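You operate a simulated robot arm through the tools that you are given. There is no shell and no other tool. Be economical: measure what you need, move in short steps, check, and stop when the job is done.

Carry out the task below with a simulated robot arm. There is one attempt and no reset: what you move stays moved.

TASK
Put the 30 travel jar from the top of the small table on the top of the open stand and the 50 travel jar on the white soap dish there.
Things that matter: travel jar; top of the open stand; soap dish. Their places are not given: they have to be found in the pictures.

It is judged by the outcome, as a careful person would: the job done as asked, and still so three seconds after it is handed in. It fails if anything else is knocked over, pushed out of place, dropped, spilled or broken.

THE ROBOT
A 7-joint arm with a two-finger parallel gripper, fixed in place. Base frame: the origin is at the foot of the arm, x ahead of it, y to its left, z up; the work surface is at about z = 0. Lengths are in mm, angles in degrees, forces in N, time in s.
With the tool pointing down near the work surface it reaches from about 220 to 580 mm from the base axis. Its first joint turns from -66.0 to 66.0 degrees. Payload 2.5 kg.
Tool frame: the origin (TCP) lies between the finger pads and is the grasp point; the fingertips stand 23 mm ahead of it; z points along the fingers, y is the line along which they close. The gripper opens to 94 mm. The fingers are 38 mm wide and 10 mm thick; the gripper's body (54 by 96 mm) begins 39 mm behind the TCP.
Orientation is told as [roll, pitch, yaw] about the base's x, y, z axes, in that order, counted from this pose: with the fingers straight down and closing along the base's y, the tool's x points along the base's -x, its y along +y and its z along -z.

THE INTERFACE
- The arm moves only by the tool move_arm. Its argument "rows" is a list that holds one entry, the list of rows, each a list of 7 numbers: the shift along the tool's x, y, z in mm, then the turn, a rotation vector about the tool's x, y, z in rad, then the gripper command, from -1 (shut) to 1 (fully open), values between in proportion. In form: [[[dx, dy, dz, rx, ry, rz, gripper], ...]]. A call has 1 to 10 rows; each row shifts and turns the commanded pose from where the row before left it, along the tool's axes as they then stand. A row lasts 0.2 s, in which the tool goes at most 50 mm and 8.6 degrees; a call with a longer step from one row to the next is refused whole, and so is a gripper value outside its range. A pose out of reach is approached as far as the arm can. The call stops where the force on the tool passes 40 N (or 10 N more than at its start, if that is more) or the arm is blocked; 0.2 s more then pass. The fingers move at their own pace (about 108 mm/s each) and stop on an object; they squeeze with about 25 N. The grip force told is the motor's: it shows also when the fingers shut on nothing. Time passes only in rows, and 0.2 s behind the last, so rows that do not move let the fingers close. It gives the time, the measured TCP pose, the force on the tool (base axes), the opening and the grip force at its end, in the units of the frame above (readings bear some noise).
- Cameras (640 x 400 px; columns grow to the right, rows downward): "scene" is fixed at [92.5, -399.9, 530.8]; the picture's right is [0.96, -0.27, 0.00], its down [-0.18, -0.65, -0.74] and it looks along [0.20, 0.71, -0.68] (base axes); focal length 251 px, centre (320, 200). "wrist" rides on the gripper at [-39, 0, -44] in the tool frame; the picture's right is [0.00, -1.00, 0.00], its down [0.97, 0.00, -0.24] and it looks along [0.24, 0.00, 0.97] (tool axes); focal length 218 px, centre (320, 200).
- grab_frame(camera): a new picture of that camera. No time passes.
- pixel_to_xyz(camera, pixels): for up to 12 pixels [column, row] of the newest picture of that camera ("zoom" is the newest enlarged one), the place [x, y, z] in the base frame of the surface seen there, good to about 2 mm. No time passes.
- enlarge(camera, box): a new picture of the part [left, top, right, bottom] of that camera's present view, enlarged. No time passes.
- sign_off(): hands the job in; it is judged then, once.

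Work in short steps. Measure before you move; look again where a grasp or a placing could have gone wrong, and mend it. You have 60 turns and 20 pictures in all, the two below and enlarged ones among them. Open the gripper and draw the arm clear of the work before you hand the job in, unless the task says otherwise; then end with one line.

The tools are called by a JSON object that holds its "fn" and its "kwargs". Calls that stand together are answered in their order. move_arm: Moves the arm, as the interface text tells. Its arguments: {"type":"object","properties":{"rows":{"type":"array"}},"required":["rows"]} The other tools are called the same way: grab_frame (camera) takes a picture; pixel_to_xyz (camera, pixels) gives the place of the surface under pixels of a picture; enlarge (camera, box) takes an enlarged picture of a part of a camera's view; sign_off () hands the job in.

At the start:

```text
clock: 0.0
eef_pos: [352.1, -49.7, 299.7]
tcp_rot: [0.0, -0.1, 0.0]
contact_force: [-0.3, -0.7, 0.1]
finger_gap: 93.8
grip_force: 0.0
```

scene: 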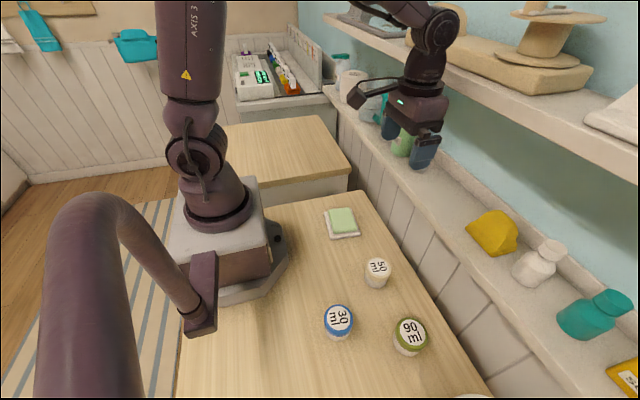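
wrist: 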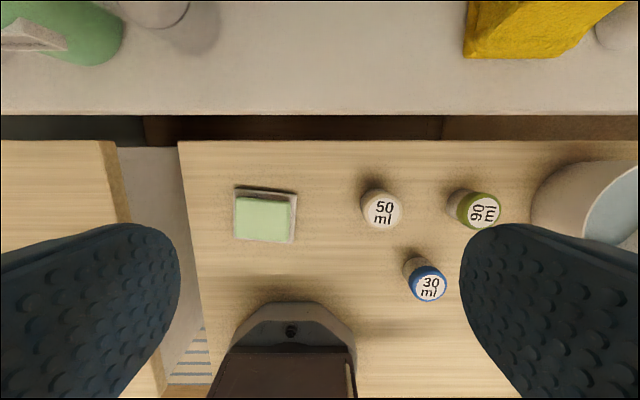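

The pictures show three jars (30 blue, 50 white, 90 green) and a dish with something green on it. I'll enlarge both views to identify the dish and the stand, and measure key points.

{"fn": "enlarge", "kwargs": {"camera": "scene", "box": [200, 100, 500, 398]}}

{"fn": "pixel_to_xyz", "kwargs": {"camera": "scene", "pixels": [[341, 221], [332, 236], [376, 266], [339, 318], [409, 331], [280, 150], [300, 230], [420, 200], [480, 397], [300, 360], [250, 90], [320, 190]]}}

{"fn": "pixel_to_xyz", "kwargs": {"camera": "wrist", "pixels": [[265, 218], [265, 191], [382, 210], [430, 285], [483, 211], [60, 200], [150, 250], [560, 200], [610, 200], [320, 80], [320, 170], [240, 190]]}}

```text
1.34 times, centred on (350, 249) of scene
```

zoom: 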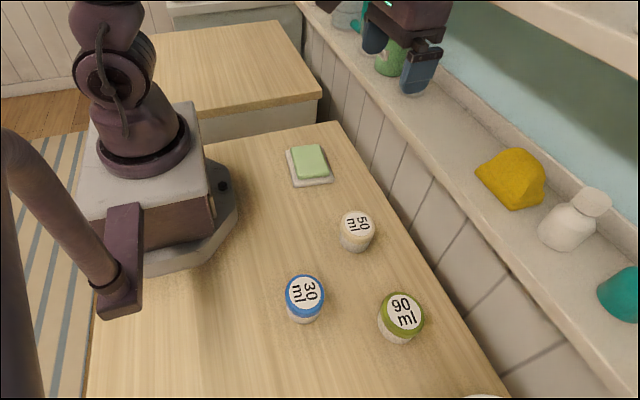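

```text
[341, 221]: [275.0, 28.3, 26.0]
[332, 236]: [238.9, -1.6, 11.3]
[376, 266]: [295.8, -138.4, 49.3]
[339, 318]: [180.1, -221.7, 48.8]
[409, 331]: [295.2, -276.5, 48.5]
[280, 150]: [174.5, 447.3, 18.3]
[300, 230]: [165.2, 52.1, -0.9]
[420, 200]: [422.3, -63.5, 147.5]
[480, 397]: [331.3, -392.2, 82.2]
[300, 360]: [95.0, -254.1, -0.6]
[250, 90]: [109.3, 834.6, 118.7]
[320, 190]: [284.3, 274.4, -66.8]
```

```text
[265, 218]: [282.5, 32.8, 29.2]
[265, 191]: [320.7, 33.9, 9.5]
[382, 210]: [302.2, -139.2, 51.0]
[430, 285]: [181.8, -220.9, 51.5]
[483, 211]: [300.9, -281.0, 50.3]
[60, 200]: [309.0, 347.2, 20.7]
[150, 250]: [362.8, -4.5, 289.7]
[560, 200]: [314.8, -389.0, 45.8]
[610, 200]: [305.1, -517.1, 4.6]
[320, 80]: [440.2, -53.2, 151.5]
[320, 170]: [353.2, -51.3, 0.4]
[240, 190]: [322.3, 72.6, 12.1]
```

I don't yet see an obvious open stand or a free soap dish. I'll swing the arm to the right first at this height and look.

{"fn": "pixel_to_xyz", "kwargs": {"camera": "scene", "pixels": [[450, 70], [600, 140], [340, 165], [325, 120], [230, 130], [255, 202], [500, 230], [545, 265], [600, 310], [630, 380]]}}

{"fn": "move_arm", "kwargs": {"rows": [[[0, -45, 0, 0, 0, 0, 1], [0, -45, 0, 0, 0, 0, 1], [0, -45, 0, 0, 0, 0, 1], [0, -45, 0, 0, 0, 0, 1], [0, -45, 0, 0, 0, 0, 1], [0, 0, 0, 0, 0, 0, 1]]]}}

{"fn": "grab_frame", "kwargs": {"camera": "wrist"}}

```text
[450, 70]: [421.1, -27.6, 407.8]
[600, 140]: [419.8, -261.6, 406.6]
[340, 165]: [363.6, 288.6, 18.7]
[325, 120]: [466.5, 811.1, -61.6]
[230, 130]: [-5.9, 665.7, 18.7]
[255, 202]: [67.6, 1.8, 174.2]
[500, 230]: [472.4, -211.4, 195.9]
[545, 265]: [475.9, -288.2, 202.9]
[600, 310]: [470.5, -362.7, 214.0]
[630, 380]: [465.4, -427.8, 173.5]
```

```text
clock: 1.4
eef_pos: [353.0, -276.1, 299.0]
tcp_rot: [0.0, -0.1, 0.1]
contact_force: [0.0, 0.6, -0.2]
finger_gap: 94.1
grip_force: 0.1
```

```text
16 pictures are left
```

wrist: 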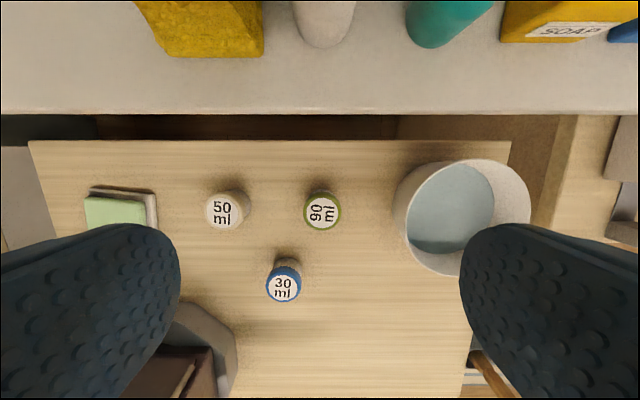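

A water bucket at (450,210) stands on the right end of the table, and there is something wooden beyond it. I'll tilt the camera to the right to see past it.

{"fn": "move_arm", "kwargs": {"rows": [[[0, 0, -15, 0.14, 0, 0, 1], [0, 0, -15, 0.14, 0, 0, 1], [0, 0, -15, 0.14, 0, 0, 1], [0, 0, -15, 0.14, 0, 0, 1], [0, 0, 0, 0, 0, 0, 1]]]}}

{"fn": "grab_frame", "kwargs": {"camera": "wrist"}}

```text
clock: 2.6
eef_pos: [354.6, -262.0, 357.3]
tcp_rot: [-32.2, -0.1, 0.0]
contact_force: [0.1, 1.1, 0.6]
finger_gap: 94.1
grip_force: 0.2
```

```text
15 pictures are left
```

wrist: 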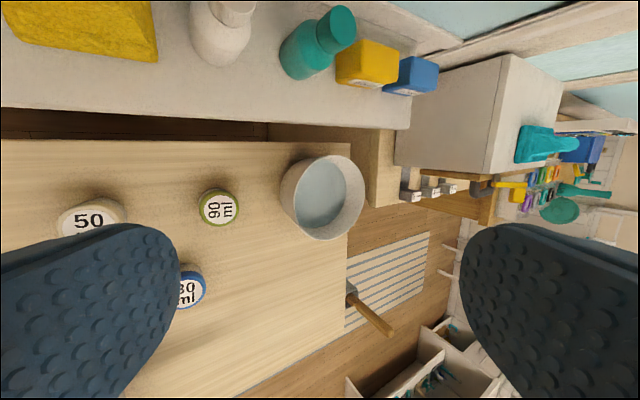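

To the right there are only far cabinets. I'll undo the tilt and swing to the left to view the other table.

{"fn": "move_arm", "kwargs": {"rows": [[[0, 0, 0, -0.14, 0, 0, 1], [0, 0, 0, -0.14, 0, 0, 1], [0, 0, 0, -0.14, 0, 0, 1], [0, 0, 0, -0.14, 0, 0, 1], [0, 48, 0, 0, 0, 0, 1], [0, 48, 0, 0, 0, 0, 1], [0, 48, 0, 0, 0, 0, 1], [0, 48, 0, 0, 0, 0, 1], [0, 48, 0, 0, 0, 0, 1], [0, 48, 0, 0, 0, 0, 1]]]}}

{"fn": "move_arm", "kwargs": {"rows": [[[0, 48, 0, 0, 0, 0, 1], [0, 48, 0, 0, 0, 0, 1], [0, 48, 0, 0, 0, 0, 1], [0, 48, 0, 0, 0, 0, 1], [0, 0, 0, -0.14, 0, 0, 1], [0, 0, 0, -0.14, 0, 0, 1], [0, 0, 0, 0, 0, 0, 1]]]}}

{"fn": "grab_frame", "kwargs": {"camera": "wrist"}}

```text
clock: 4.8
eef_pos: [352.3, 28.0, 360.6]
tcp_rot: [0.0, 0.0, 0.0]
contact_force: [0.0, 0.3, 0.0]
finger_gap: 93.9
grip_force: 0.1
```

```text
clock: 6.4
eef_pos: [351.6, 217.5, 358.1]
tcp_rot: [16.1, 0.0, 0.0]
contact_force: [0.5, 0.2, -0.1]
finger_gap: 94.2
grip_force: 0.0
```

```text
14 pictures are left
```

wrist: 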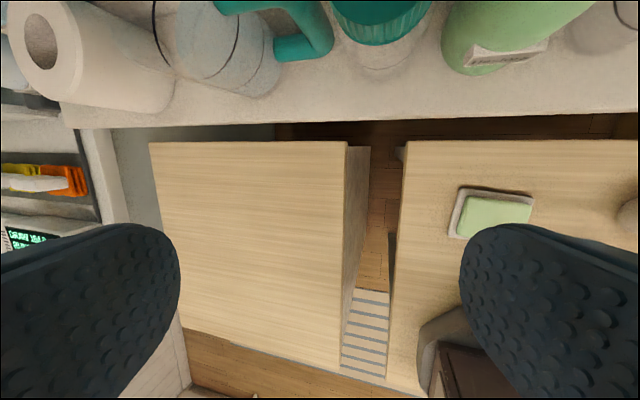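

The left table (top at z≈20) is empty and looks like the stand; the only soap dish is at (492,212). I'll enlarge the stand and the dish to make sure.

{"fn": "enlarge", "kwargs": {"camera": "scene", "box": [200, 90, 400, 250]}}

{"fn": "enlarge", "kwargs": {"camera": "wrist", "box": [330, 130, 640, 320]}}

{"fn": "pixel_to_xyz", "kwargs": {"camera": "wrist", "pixels": [[160, 150], [340, 150], [335, 360], [195, 325], [366, 160], [357, 250], [462, 190], [452, 237], [530, 197], [467, 200], [495, 212], [375, 220]]}}

```text
2.50 times, centred on (300, 170) of scene
```

zoom: 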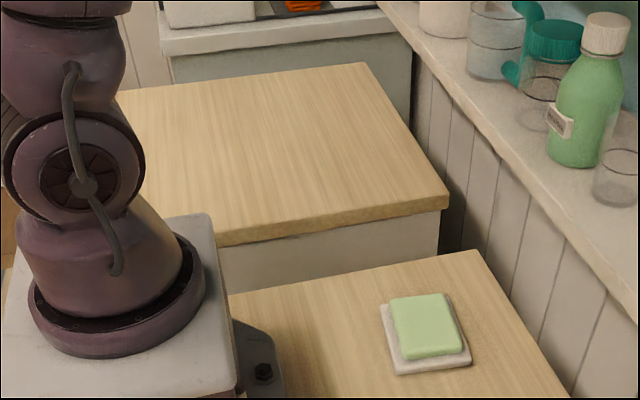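

```text
2.06 times, centred on (485, 225) of wrist
```

zoom: 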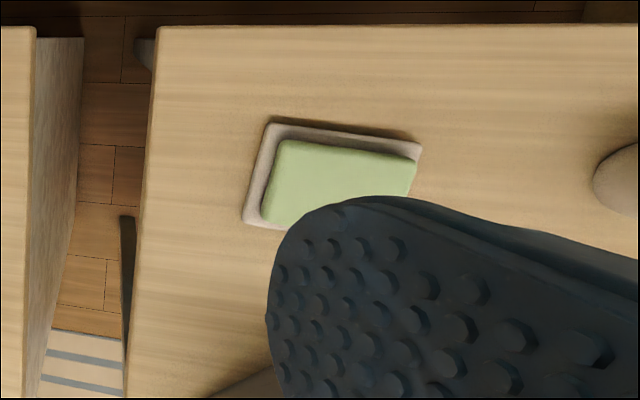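

```text
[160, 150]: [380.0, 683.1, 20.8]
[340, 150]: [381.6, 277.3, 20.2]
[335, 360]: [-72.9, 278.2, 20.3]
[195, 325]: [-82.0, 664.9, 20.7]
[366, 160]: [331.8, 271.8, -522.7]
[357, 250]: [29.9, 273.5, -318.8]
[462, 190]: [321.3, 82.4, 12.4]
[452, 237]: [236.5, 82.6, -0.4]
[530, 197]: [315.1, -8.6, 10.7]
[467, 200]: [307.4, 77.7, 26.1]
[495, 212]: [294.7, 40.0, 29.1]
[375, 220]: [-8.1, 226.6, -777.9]
```

The stand is the left unit, with its flat top at z≈20.5, x −80..382 and y 277..683. The soap dish carries a flat green soap (top z≈29), so the jar will sit on top of that. I'll untilt and move above the 50 jar at about (300,-139).

{"fn": "move_arm", "kwargs": {"rows": [[[0, 0, 0, 0.14, 0, 0, 1], [0, 0, 0, 0.14, 0, 0, 1], [6.5, -44.6, 0, 0, 0, 0, 1], [6.5, -44.6, 0, 0, 0, 0, 1], [6.5, -44.6, 0, 0, 0, 0, 1], [6.5, -44.6, 0, 0, 0, 0, 1], [6.5, -44.6, 0, 0, 0, 0, 1], [6.5, -44.6, 0, 0, 0, 0, 1], [6.5, -44.6, 0, 0, 0, 0, 1], [6.5, -44.6, 0, 0, 0, 0, 1]]]}}

{"fn": "move_arm", "kwargs": {"rows": [[[0, 0, 45, 0, 0, 0, 1], [0, 0, 45, 0, 0, 0, 1], [0, 0, 45, 0, 0, 0, 1], [0, 0, 35, 0, 0, 0, 1], [0, 0, 0, 0, 0, 0, 1]]]}}

{"fn": "grab_frame", "kwargs": {"camera": "wrist"}}

```text
clock: 8.6
eef_pos: [300.5, -138.5, 359.1]
tcp_rot: [0.0, 0.1, 0.1]
contact_force: [-0.1, 0.9, 0.3]
finger_gap: 94.0
grip_force: 0.0
```

```text
clock: 9.8
eef_pos: [299.2, -142.7, 186.4]
tcp_rot: [0.0, 0.0, 0.0]
contact_force: [-0.5, -0.6, -0.4]
finger_gap: 94.0
grip_force: 0.1
```

```text
11 pictures are left
```

wrist: 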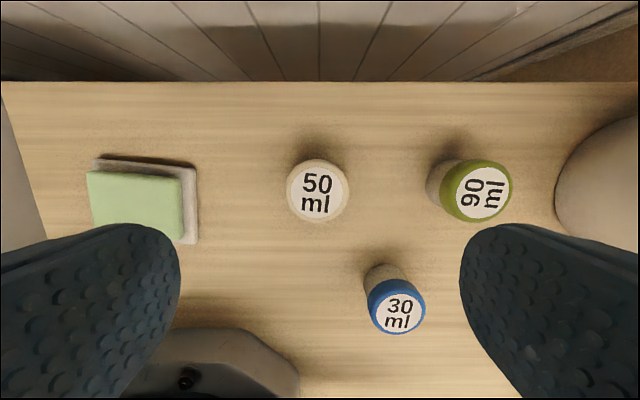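

The 50 jar top spans about columns 287–349 and rows 160–221. I'll measure the jar, dish and soap.

{"fn": "pixel_to_xyz", "kwargs": {"camera": "wrist", "pixels": [[318, 190], [291, 190], [345, 190], [318, 164], [318, 216], [398, 305], [375, 305], [421, 305], [140, 205], [92, 175], [180, 180], [180, 232]]}}

{"fn": "pixel_to_xyz", "kwargs": {"camera": "scene", "pixels": [[341, 209], [327, 212], [352, 212], [331, 232], [356, 231], [324, 211], [330, 238], [360, 236], [352, 208]]}}

```text
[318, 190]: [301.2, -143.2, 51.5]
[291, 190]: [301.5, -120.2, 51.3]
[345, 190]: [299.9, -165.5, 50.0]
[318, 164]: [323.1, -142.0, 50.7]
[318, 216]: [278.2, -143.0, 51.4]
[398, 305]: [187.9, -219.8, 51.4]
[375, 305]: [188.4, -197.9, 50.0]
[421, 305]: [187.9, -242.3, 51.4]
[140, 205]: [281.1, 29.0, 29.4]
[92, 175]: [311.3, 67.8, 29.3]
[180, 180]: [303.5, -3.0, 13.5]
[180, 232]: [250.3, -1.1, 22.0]
```

```text
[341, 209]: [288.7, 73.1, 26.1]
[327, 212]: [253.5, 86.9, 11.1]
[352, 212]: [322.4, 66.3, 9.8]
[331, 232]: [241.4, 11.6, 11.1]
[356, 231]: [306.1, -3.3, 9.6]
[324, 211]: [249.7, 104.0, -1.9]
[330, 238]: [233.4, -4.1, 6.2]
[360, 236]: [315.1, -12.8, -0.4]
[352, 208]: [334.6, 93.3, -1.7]
```

The 50 jar is about 49 mm wide, centred at (301,-143), with its top at 51. I'll descend to TCP z≈32 and close.

{"fn": "move_arm", "kwargs": {"rows": [[[-2, 0, 45, 0, 0, 0, 1], [0, 0, 40, 0, 0, 0, 1], [0, 0, 30, 0, 0, 0, 1], [0, 0, 20, 0, 0, 0, 1], [0, 0, 19, 0, 0, 0, 1], [0, 0, 0, 0, 0, 0, 1]]]}}

{"fn": "move_arm", "kwargs": {"rows": [[[0, 0, 0, 0, 0, 0, -1], [0, 0, 0, 0, 0, 0, -1], [0, 0, 0, 0, 0, 0, -1], [0, 0, -15, 0, 0, 0, -1], [0, 0, -30, 0, 0, 0, -1], [0, 0, -40, 0, 0, 0, -1], [0, 0, 0, 0, 0, 0, -1]]]}}

```text
clock: 11.2
eef_pos: [301.3, -138.1, 34.2]
tcp_rot: [0.0, 0.0, 0.1]
contact_force: [0.2, 0.8, -0.4]
finger_gap: 94.0
grip_force: 0.1
```

```text
clock: 12.8
eef_pos: [301.1, -139.8, 119.4]
tcp_rot: [-0.1, 0.0, 0.0]
contact_force: [-0.2, -0.2, 0.4]
finger_gap: 0.3
grip_force: 25.0
```

The fingers closed on nothing (gap 0.3 mm), so I need to see what happened.

{"fn": "grab_frame", "kwargs": {"camera": "scene"}}

{"fn": "grab_frame", "kwargs": {"camera": "wrist"}}

```text
10 pictures are left
```

scene: 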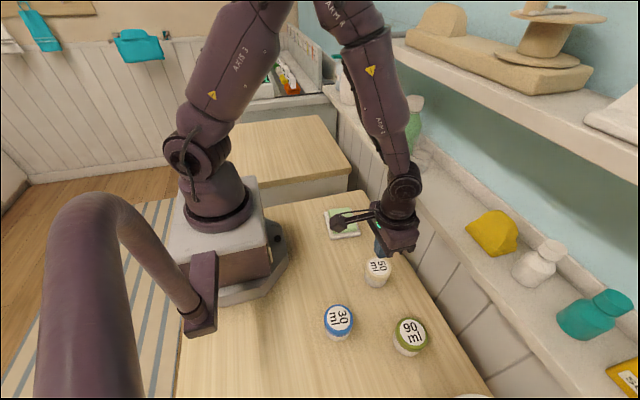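

```text
9 pictures are left
```

wrist: 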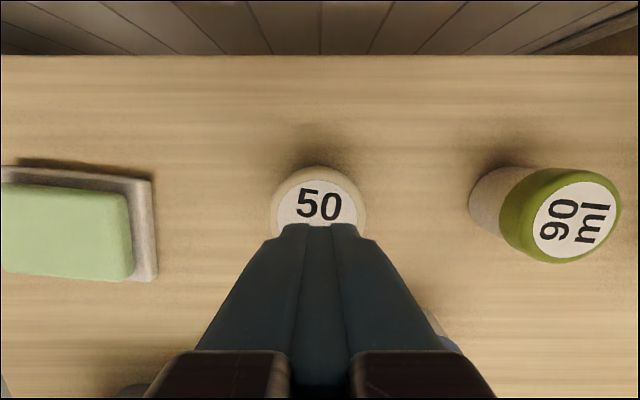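

The 50 jar still stands upright, so the grip must have slipped. I'll measure the jar again before retrying.

{"fn": "pixel_to_xyz", "kwargs": {"camera": "wrist", "pixels": [[318, 205], [276, 205], [362, 205], [318, 172], [545, 215], [480, 200], [508, 195], [140, 200], [320, 150]]}}

{"fn": "enlarge", "kwargs": {"camera": "scene", "box": [300, 190, 440, 370]}}

```text
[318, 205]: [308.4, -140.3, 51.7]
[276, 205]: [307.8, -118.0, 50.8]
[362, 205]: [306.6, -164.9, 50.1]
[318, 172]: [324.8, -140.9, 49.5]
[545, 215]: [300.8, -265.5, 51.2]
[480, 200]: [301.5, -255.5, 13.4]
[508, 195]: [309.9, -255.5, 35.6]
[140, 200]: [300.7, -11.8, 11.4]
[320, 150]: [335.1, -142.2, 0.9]
```

```text
2.22 times, centred on (370, 280) of scene
```

zoom: 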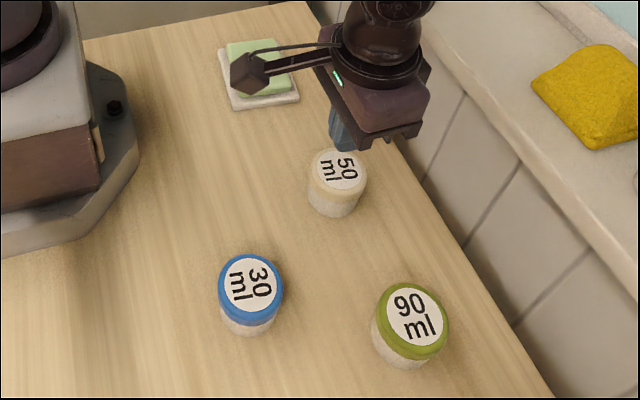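

The jar is undisturbed at about (300,-141). I'll reopen, descend lower (TCP z≈28), close, and check the opening before lifting.

{"fn": "move_arm", "kwargs": {"rows": [[[0, 0, 0, 0, 0, 0, 1], [0, 0, 0, 0, 0, 0, 1], [0, -2, 0, 0, 0, 0, 1], [0, 0, 40, 0, 0, 0, 1], [0, 0, 30, 0, 0, 0, 1], [0, 0, 21, 0, 0, 0, 1], [0, 0, 0, 0, 0, 0, 1], [0, 0, 0, 0, 0, 0, 1]]]}}

{"fn": "move_arm", "kwargs": {"rows": [[[0, 0, 0, 0, 0, 0, -1], [0, 0, 0, 0, 0, 0, -1], [0, 0, 0, 0, 0, 0, -1], [0, 0, 0, 0, 0, 0, -1]]]}}

```text
clock: 14.6
eef_pos: [300.4, -142.8, 28.5]
tcp_rot: [-0.1, 0.0, 0.0]
contact_force: [0.9, 0.5, -0.2]
finger_gap: 94.1
grip_force: 0.0
```

```text
clock: 15.6
eef_pos: [300.2, -142.7, 27.0]
tcp_rot: [0.1, 0.0, 0.0]
contact_force: [-0.5, -0.6, 0.0]
finger_gap: 54.3
grip_force: 25.0
```

The fingers now hold it at 54 mm. I'll lift slowly in small steps.

{"fn": "move_arm", "kwargs": {"rows": [[[0, 0, -3, 0, 0, 0, -1], [0, 0, -4, 0, 0, 0, -1], [0, 0, -5, 0, 0, 0, -1], [0, 0, -8, 0, 0, 0, -1], [0, 0, 0, 0, 0, 0, -1]]]}}

```text
clock: 16.8
eef_pos: [301.7, -142.7, 50.4]
tcp_rot: [-0.1, 0.0, 0.0]
contact_force: [0.1, 0.0, -0.9]
finger_gap: 54.2
grip_force: 24.7
```

{"fn": "move_arm", "kwargs": {"rows": [[[0, 0, -8, 0, 0, 0, -1], [0, 0, -12, 0, 0, 0, -1], [0, 0, -15, 0, 0, 0, -1], [0, 0, -15, 0, 0, 0, -1], [0, 0, 0, 0, 0, 0, -1]]]}}

{"fn": "enlarge", "kwargs": {"camera": "scene", "box": [300, 150, 460, 330]}}

```text
clock: 18.0
eef_pos: [303.6, -142.0, 99.6]
tcp_rot: [0.0, 0.0, 0.0]
contact_force: [-0.3, 0.3, -0.6]
finger_gap: 54.1
grip_force: 24.1
```

```text
2.22 times, centred on (380, 240) of scene
```

zoom: 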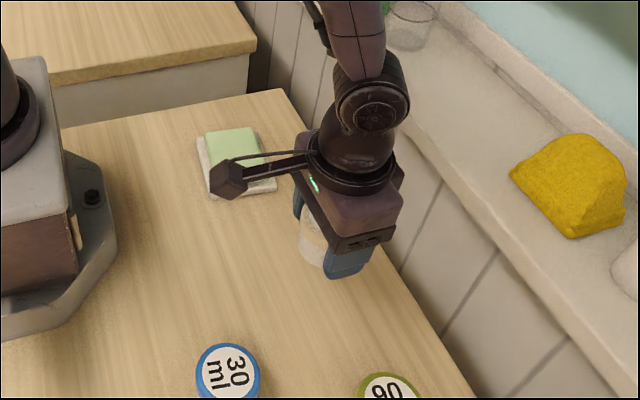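

The 50 jar is held. I'll carry it over the soap dish centre at (281,35) at this height.

{"fn": "move_arm", "kwargs": {"rows": [[[4, 25, 0, 0, 0, 0, -1], [4, 35, 0, 0, 0, 0, -1], [4, 38, 0, 0, 0, 0, -1], [4, 38, 0, 0, 0, 0, -1], [4, 26, 0, 0, 0, 0, -1], [0, 15, 0, 0, 0, 0, -1], [0, 0, 0, 0, 0, 0, -1], [0, 0, 0, 0, 0, 0, -1]]]}}

```text
clock: 19.8
eef_pos: [282.4, 36.0, 97.6]
tcp_rot: [0.0, 0.1, 0.0]
contact_force: [0.2, 0.9, -0.7]
finger_gap: 54.7
grip_force: 24.9
```

It is in place over the dish. I'll lower to TCP z≈60, then finish in small steps until touch.

{"fn": "move_arm", "kwargs": {"rows": [[[0, 0, 15, 0, 0, 0, -1], [0, 0, 12, 0, 0, 0, -1], [0, 0, 8, 0, 0, 0, -1], [0, 0, 3, 0, 0, 0, -1], [0, 0, 0, 0, 0, 0, -1], [0, 0, 0, 0, 0, 0, -1]]]}}

{"fn": "move_arm", "kwargs": {"rows": [[[0, 0, 1.5, 0, 0, 0, -1], [0, 0, 0, 0, 0, 0, -1]]]}}

```text
clock: 21.2
eef_pos: [282.9, 36.1, 59.9]
tcp_rot: [0.0, 0.0, 0.0]
contact_force: [-0.1, -0.2, 0.0]
finger_gap: 54.2
grip_force: 25.0
```

```text
clock: 21.8
eef_pos: [282.8, 37.2, 58.8]
tcp_rot: [-0.1, -0.2, 0.0]
contact_force: [0.1, 0.3, -1.2]
finger_gap: 54.4
grip_force: 25.2
```

{"fn": "move_arm", "kwargs": {"rows": [[[0, 0, 1.0, 0, 0, 0, -1], [0, 0, 0, 0, 0, 0, -1]]]}}

{"fn": "move_arm", "kwargs": {"rows": [[[0, 0, 1.0, 0, 0, 0, -1], [0, 0, 0, 0, 0, 0, -1]]]}}

```text
clock: 22.4
eef_pos: [282.3, 37.6, 58.6]
tcp_rot: [-0.1, 0.0, 0.0]
contact_force: [-0.7, 0.0, -0.9]
finger_gap: 54.3
grip_force: 25.3
```

```text
clock: 23.0
eef_pos: [281.0, 36.0, 57.1]
tcp_rot: [0.0, 0.0, 0.1]
contact_force: [0.6, -0.2, -1.0]
finger_gap: 54.4
grip_force: 25.3
```

{"fn": "move_arm", "kwargs": {"rows": [[[0, 0, 1.0, 0, 0, 0, -1], [0, 0, 0, 0, 0, 0, -1]]]}}

{"fn": "move_arm", "kwargs": {"rows": [[[0, 0, 0.7, 0, 0, 0, -1], [0, 0, 0, 0, 0, 0, -1]]]}}

```text
clock: 23.6
eef_pos: [281.4, 34.7, 57.7]
tcp_rot: [0.0, 0.0, 0.0]
contact_force: [0.3, 0.5, -0.4]
finger_gap: 54.7
grip_force: 24.4
```

```text
clock: 24.2
eef_pos: [282.1, 35.3, 54.1]
tcp_rot: [0.0, 0.0, 0.0]
contact_force: [0.2, -0.6, 0.5]
finger_gap: 54.6
grip_force: 24.6
```

{"fn": "move_arm", "kwargs": {"rows": [[[0, 0, 1.0, 0, 0, 0, -1], [0, 0, 0, 0, 0, 0, -1]]]}}

{"fn": "enlarge", "kwargs": {"camera": "scene", "box": [290, 160, 410, 270]}}

```text
clock: 24.8
eef_pos: [283.0, 35.3, 54.2]
tcp_rot: [0.0, -0.1, 0.0]
contact_force: [-1.8, -1.3, 21.0]
finger_gap: 54.4
grip_force: 24.2
```

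```text
3.64 times, centred on (350, 215) of scene
```

zoom: 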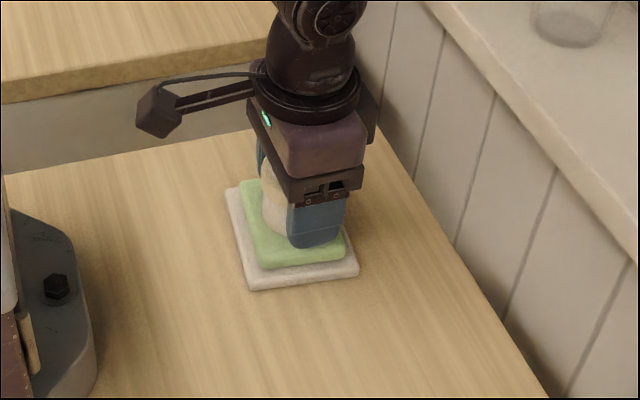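

Contact is firm (21 N) and the jar stands on the soap in the dish. I'll ease off slightly, open and rise.

{"fn": "move_arm", "kwargs": {"rows": [[[0, 0, -0.7, 0, 0, 0, -1], [0, 0, 0, 0, 0, 0, 0.4], [0, 0, 0, 0, 0, 0, 0.7], [0, 0, 0, 0, 0, 0, 0.7], [0, 0, -20, 0, 0, 0, 0.7], [0, 0, -40, 0, 0, 0, 0.7], [0, 0, -45, 0, 0, 0, 0.7], [0, 0, 0, 0, 0, 0, 1]]]}}

{"fn": "grab_frame", "kwargs": {"camera": "wrist"}}

```text
clock: 26.6
eef_pos: [280.6, 33.9, 161.3]
tcp_rot: [0.0, 0.0, -0.1]
contact_force: [0.1, 0.7, -0.1]
finger_gap: 94.2
grip_force: 0.1
```

```text
5 pictures are left
```

wrist: 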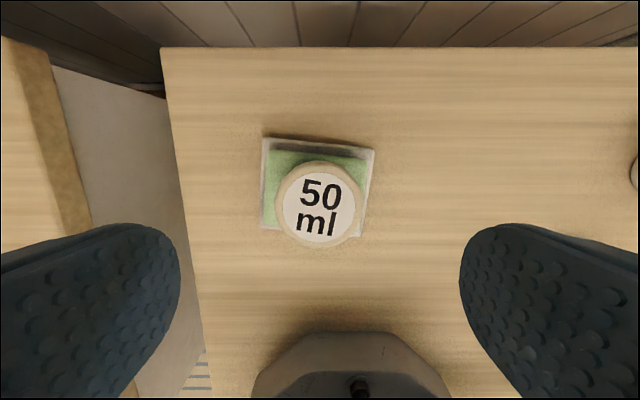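

The 50 jar sits upright in the middle of the dish. Next I'll go above the 30 jar at about (186,-220), moving in y first and then x.

{"fn": "move_arm", "kwargs": {"rows": [[[0, -42, 0, 0, 0, 0, 1], [0, -42, 0, 0, 0, 0, 1], [0, -42, 0, 0, 0, 0, 1], [10, -42, 0, 0, 0, 0, 1], [20, -42, 0, 0, 0, 0, 1], [30, -34, 0, 0, 0, 0, 1], [30, -10, 0, 0, 0, 0, 1], [5, 0, 0, 0, 0, 0, 1], [0, 0, 0, 0, 0, 0, 1]]]}}

{"fn": "grab_frame", "kwargs": {"camera": "wrist"}}

```text
clock: 28.6
eef_pos: [186.5, -219.3, 158.7]
tcp_rot: [-0.1, 0.0, 0.0]
contact_force: [0.4, 0.6, -0.3]
finger_gap: 94.4
grip_force: 0.1
```

```text
4 pictures are left
```

wrist: 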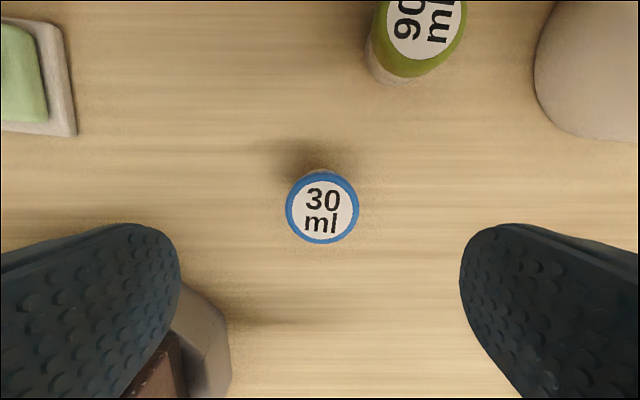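

{"fn": "pixel_to_xyz", "kwargs": {"camera": "wrist", "pixels": [[322, 208], [291, 208], [354, 208], [322, 177], [322, 239], [205, 330], [175, 300]]}}

```text
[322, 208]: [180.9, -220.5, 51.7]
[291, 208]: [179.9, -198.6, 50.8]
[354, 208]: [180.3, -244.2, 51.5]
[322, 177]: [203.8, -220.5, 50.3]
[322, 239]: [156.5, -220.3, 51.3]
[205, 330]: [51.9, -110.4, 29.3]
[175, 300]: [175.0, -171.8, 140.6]
```

The 30 jar is centred at (180,-221). I'll descend to TCP z≈27 there and grip.

{"fn": "move_arm", "kwargs": {"rows": [[[6, -2, 0, 0, 0, 0, 1], [0, 0, 40, 0, 0, 0, 1], [0, 0, 35, 0, 0, 0, 1], [0, 0, 30, 0, 0, 0, 1], [0, 0, 26, 0, 0, 0, 1], [0, 0, 0, 0, 0, 0, 1], [0, 0, 0, 0, 0, 0, 1]]]}}

{"fn": "move_arm", "kwargs": {"rows": [[[0, 0, 0, 0, 0, 0, -1], [0, 0, 0, 0, 0, 0, -1], [0, 0, 0, 0, 0, 0, -1], [0, 0, 0, 0, 0, 0, -1]]]}}

```text
clock: 30.2
eef_pos: [179.5, -218.2, 28.1]
tcp_rot: [0.0, 0.0, 0.1]
contact_force: [0.4, -0.5, 0.2]
finger_gap: 94.1
grip_force: 0.1
```

```text
clock: 31.2
eef_pos: [181.0, -216.6, 29.4]
tcp_rot: [-0.1, -0.1, 0.0]
contact_force: [0.5, -0.1, 0.0]
finger_gap: 54.6
grip_force: 25.2
```

It is gripped at 54.6 mm. I'll lift slowly, then higher.

{"fn": "move_arm", "kwargs": {"rows": [[[0, 0, -3, 0, 0, 0, -1], [0, 0, -4, 0, 0, 0, -1], [0, 0, -6, 0, 0, 0, -1], [0, 0, -10, 0, 0, 0, -1], [0, 0, -15, 0, 0, 0, -1], [0, 0, -20, 0, 0, 0, -1], [0, 0, -25, 0, 0, 0, -1], [0, 0, -25, 0, 0, 0, -1], [0, 0, -25, 0, 0, 0, -1], [0, 0, -25, 0, 0, 0, -1]]]}}

```text
clock: 33.4
eef_pos: [181.1, -221.5, 186.6]
tcp_rot: [0.1, 0.1, 0.0]
contact_force: [0.5, 0.0, -0.3]
finger_gap: 54.7
grip_force: 24.9
```

Held. I'll carry it forward to x≈300 and then left at z≈186, well above everything.

{"fn": "move_arm", "kwargs": {"rows": [[[-15, 10, 0, 0, 0, 0, -1], [-25, 20, 0, 0, 0, 0, -1], [-30, 25, 0, 0, 0, 0, -1], [-30, 25, 0, 0, 0, 0, -1], [-20, 35, 0, 0, 0, 0, -1], [0, 40, 0, 0, 0, 0, -1], [0, 40, 0, 0, 0, 0, -1], [0, 40, 0, 0, 0, 0, -1], [0, 40, 0, 0, 0, 0, -1], [0, 40, 0, 0, 0, 0, -1]]]}}

{"fn": "move_arm", "kwargs": {"rows": [[[0, 40, 0, 0, 0, 0, -1], [0, 40, 0, 0, 0, 0, -1], [0, 40, 0, 0, 0, 0, -1], [0, 40, 0, 0, 0, 0, -1], [0, 40, 0, 0, 0, 0, -1], [3, 30, 0, 0, 0, 0, -1], [3, 20, 0, 0, 0, 0, -1], [0, 0, 0, 0, 0, 0, -1], [0, 0, 0, 0, 0, 0, -1]]]}}

```text
clock: 35.6
eef_pos: [302.9, 96.8, 185.7]
tcp_rot: [-0.1, 0.0, 0.0]
contact_force: [0.7, 0.3, -1.6]
finger_gap: 54.5
grip_force: 24.9
```

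```text
clock: 37.6
eef_pos: [294.2, 346.3, 183.1]
tcp_rot: [0.0, 0.0, -0.1]
contact_force: [0.0, 0.1, -1.5]
finger_gap: 54.6
grip_force: 25.0
```

Over the stand at (294,346). I'll descend to TCP z≈52 and check.

{"fn": "move_arm", "kwargs": {"rows": [[[0, 0, 35, 0, 0, 0, -1], [0, 0, 35, 0, 0, 0, -1], [0, 0, 30, 0, 0, 0, -1], [0, 0, 20, 0, 0, 0, -1], [0, 0, 10, 0, 0, 0, -1], [0, 0, 0, 0, 0, 0, -1], [0, 0, 0, 0, 0, 0, -1]]]}}

{"fn": "move_arm", "kwargs": {"rows": [[[0, 0, 1.5, 0, 0, 0, -1], [0, 0, 0, 0, 0, 0, -1]]]}}

{"fn": "grab_frame", "kwargs": {"camera": "scene"}}

```text
clock: 39.2
eef_pos: [297.4, 347.0, 55.7]
tcp_rot: [0.0, 0.0, 0.1]
contact_force: [0.1, 0.3, -0.6]
finger_gap: 54.6
grip_force: 24.5
```

```text
clock: 39.8
eef_pos: [296.6, 345.5, 55.0]
tcp_rot: [0.0, 0.0, 0.0]
contact_force: [-0.2, -0.2, -1.1]
finger_gap: 54.7
grip_force: 24.9
```

```text
3 pictures are left
```

scene: 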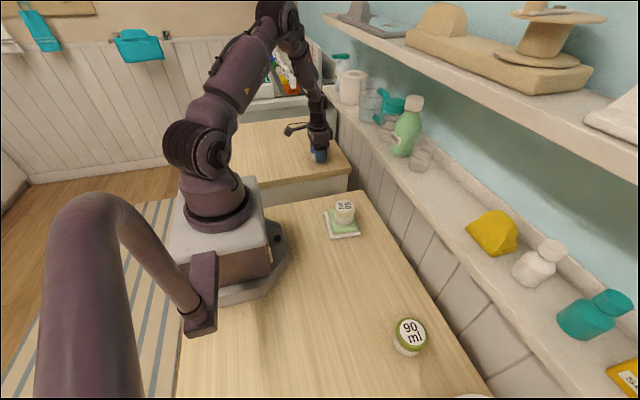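

All good so far. I'll keep lowering in small steps until contact.

{"fn": "move_arm", "kwargs": {"rows": [[[0, 0, 2, 0, 0, 0, -1], [0, 0, 2, 0, 0, 0, -1], [0, 0, 0, 0, 0, 0, -1]]]}}

{"fn": "move_arm", "kwargs": {"rows": [[[0, 0, 1.2, 0, 0, 0, -1], [0, 0, 0, 0, 0, 0, -1]]]}}

{"fn": "move_arm", "kwargs": {"rows": [[[0, 0, 1, 0, 0, 0, -1], [0, 0, 0, 0, 0, 0, -1]]]}}

```text
clock: 40.6
eef_pos: [296.8, 344.3, 53.3]
tcp_rot: [0.0, 0.0, 0.1]
contact_force: [-0.1, 0.3, 0.1]
finger_gap: 54.7
grip_force: 25.2
```

```text
clock: 41.2
eef_pos: [295.1, 345.9, 50.0]
tcp_rot: [0.1, 0.0, 0.0]
contact_force: [0.1, -0.2, -1.0]
finger_gap: 54.9
grip_force: 25.3
```

```text
clock: 41.8
eef_pos: [295.0, 345.0, 48.5]
tcp_rot: [0.0, 0.0, 0.0]
contact_force: [-0.9, -0.6, 1.6]
finger_gap: 54.8
grip_force: 25.1
```

{"fn": "move_arm", "kwargs": {"rows": [[[0, 0, 0.7, 0, 0, 0, -1], [0, 0, 0, 0, 0, 0, -1]]]}}

```text
clock: 42.4
eef_pos: [294.9, 345.8, 49.0]
tcp_rot: [0.0, 0.0, 0.0]
contact_force: [-3.2, -5.0, 14.8]
finger_gap: 54.6
grip_force: 25.2
```

Contact is made (14.8 N). I'll ease off, release and rise straight up.

{"fn": "move_arm", "kwargs": {"rows": [[[0, 0, -0.6, 0, 0, 0, -1], [0, 0, 0, 0, 0, 0, 0.4], [0, 0, 0, 0, 0, 0, 1], [0, 0, 0, 0, 0, 0, 1], [0, 0, -20, 0, 0, 0, 1], [0, 0, -40, 0, 0, 0, 1], [0, 0, -45, 0, 0, 0, 1], [0, 0, -45, 0, 0, 0, 1], [0, 0, -40, 0, 0, 0, 1], [0, 0, 0, 0, 0, 0, 1]]]}}

{"fn": "move_arm", "kwargs": {"rows": [[[0, -40, -10, 0, 0, 0, 1], [0, -40, -10, 0, 0, 0, 1], [0, -40, -10, 0, 0, 0, 1], [0, -40, 0, 0, 0, 0, 1], [0, 0, 0, 0, 0, 0, 1]]]}}

{"fn": "grab_frame", "kwargs": {"camera": "wrist"}}

{"fn": "grab_frame", "kwargs": {"camera": "scene"}}

```text
clock: 44.6
eef_pos: [295.2, 344.5, 239.2]
tcp_rot: [-0.1, 0.1, 0.0]
contact_force: [0.3, 0.0, 0.0]
finger_gap: 94.0
grip_force: 0.0
```

```text
clock: 45.8
eef_pos: [296.4, 186.1, 270.1]
tcp_rot: [0.0, 0.0, -0.1]
contact_force: [-0.7, 0.5, -0.4]
finger_gap: 94.1
grip_force: 0.2
```

```text
2 pictures are left
```

wrist: 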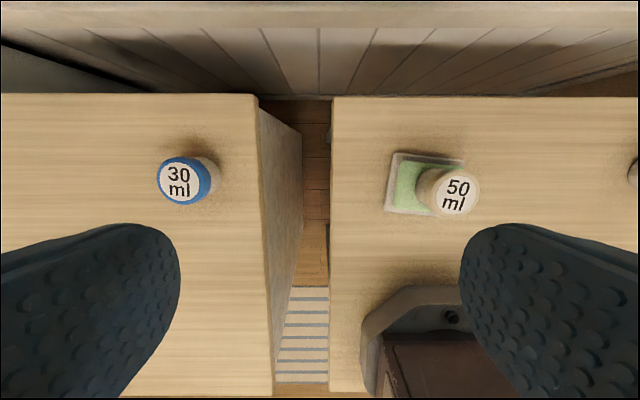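

```text
1 pictures are left
```

scene: 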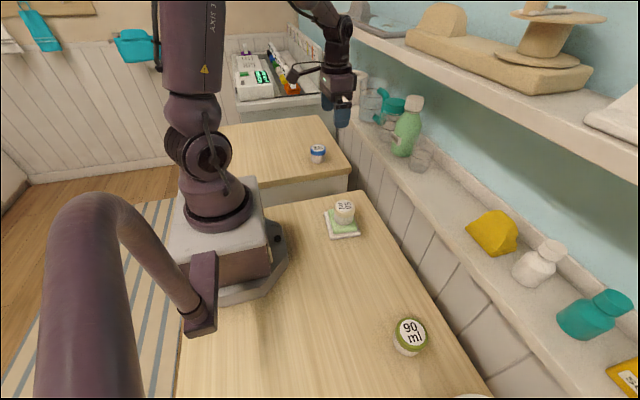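

Both jars stand upright where they should, nothing else has moved, and the arm is clear with the gripper open.

{"fn": "sign_off", "kwargs": {}}

```text
The job is handed in.
```

I put the 30 jar on top of the stand to the left and the 50 jar on the white soap dish, where it rests on the green soap already in the dish; nothing else was moved.
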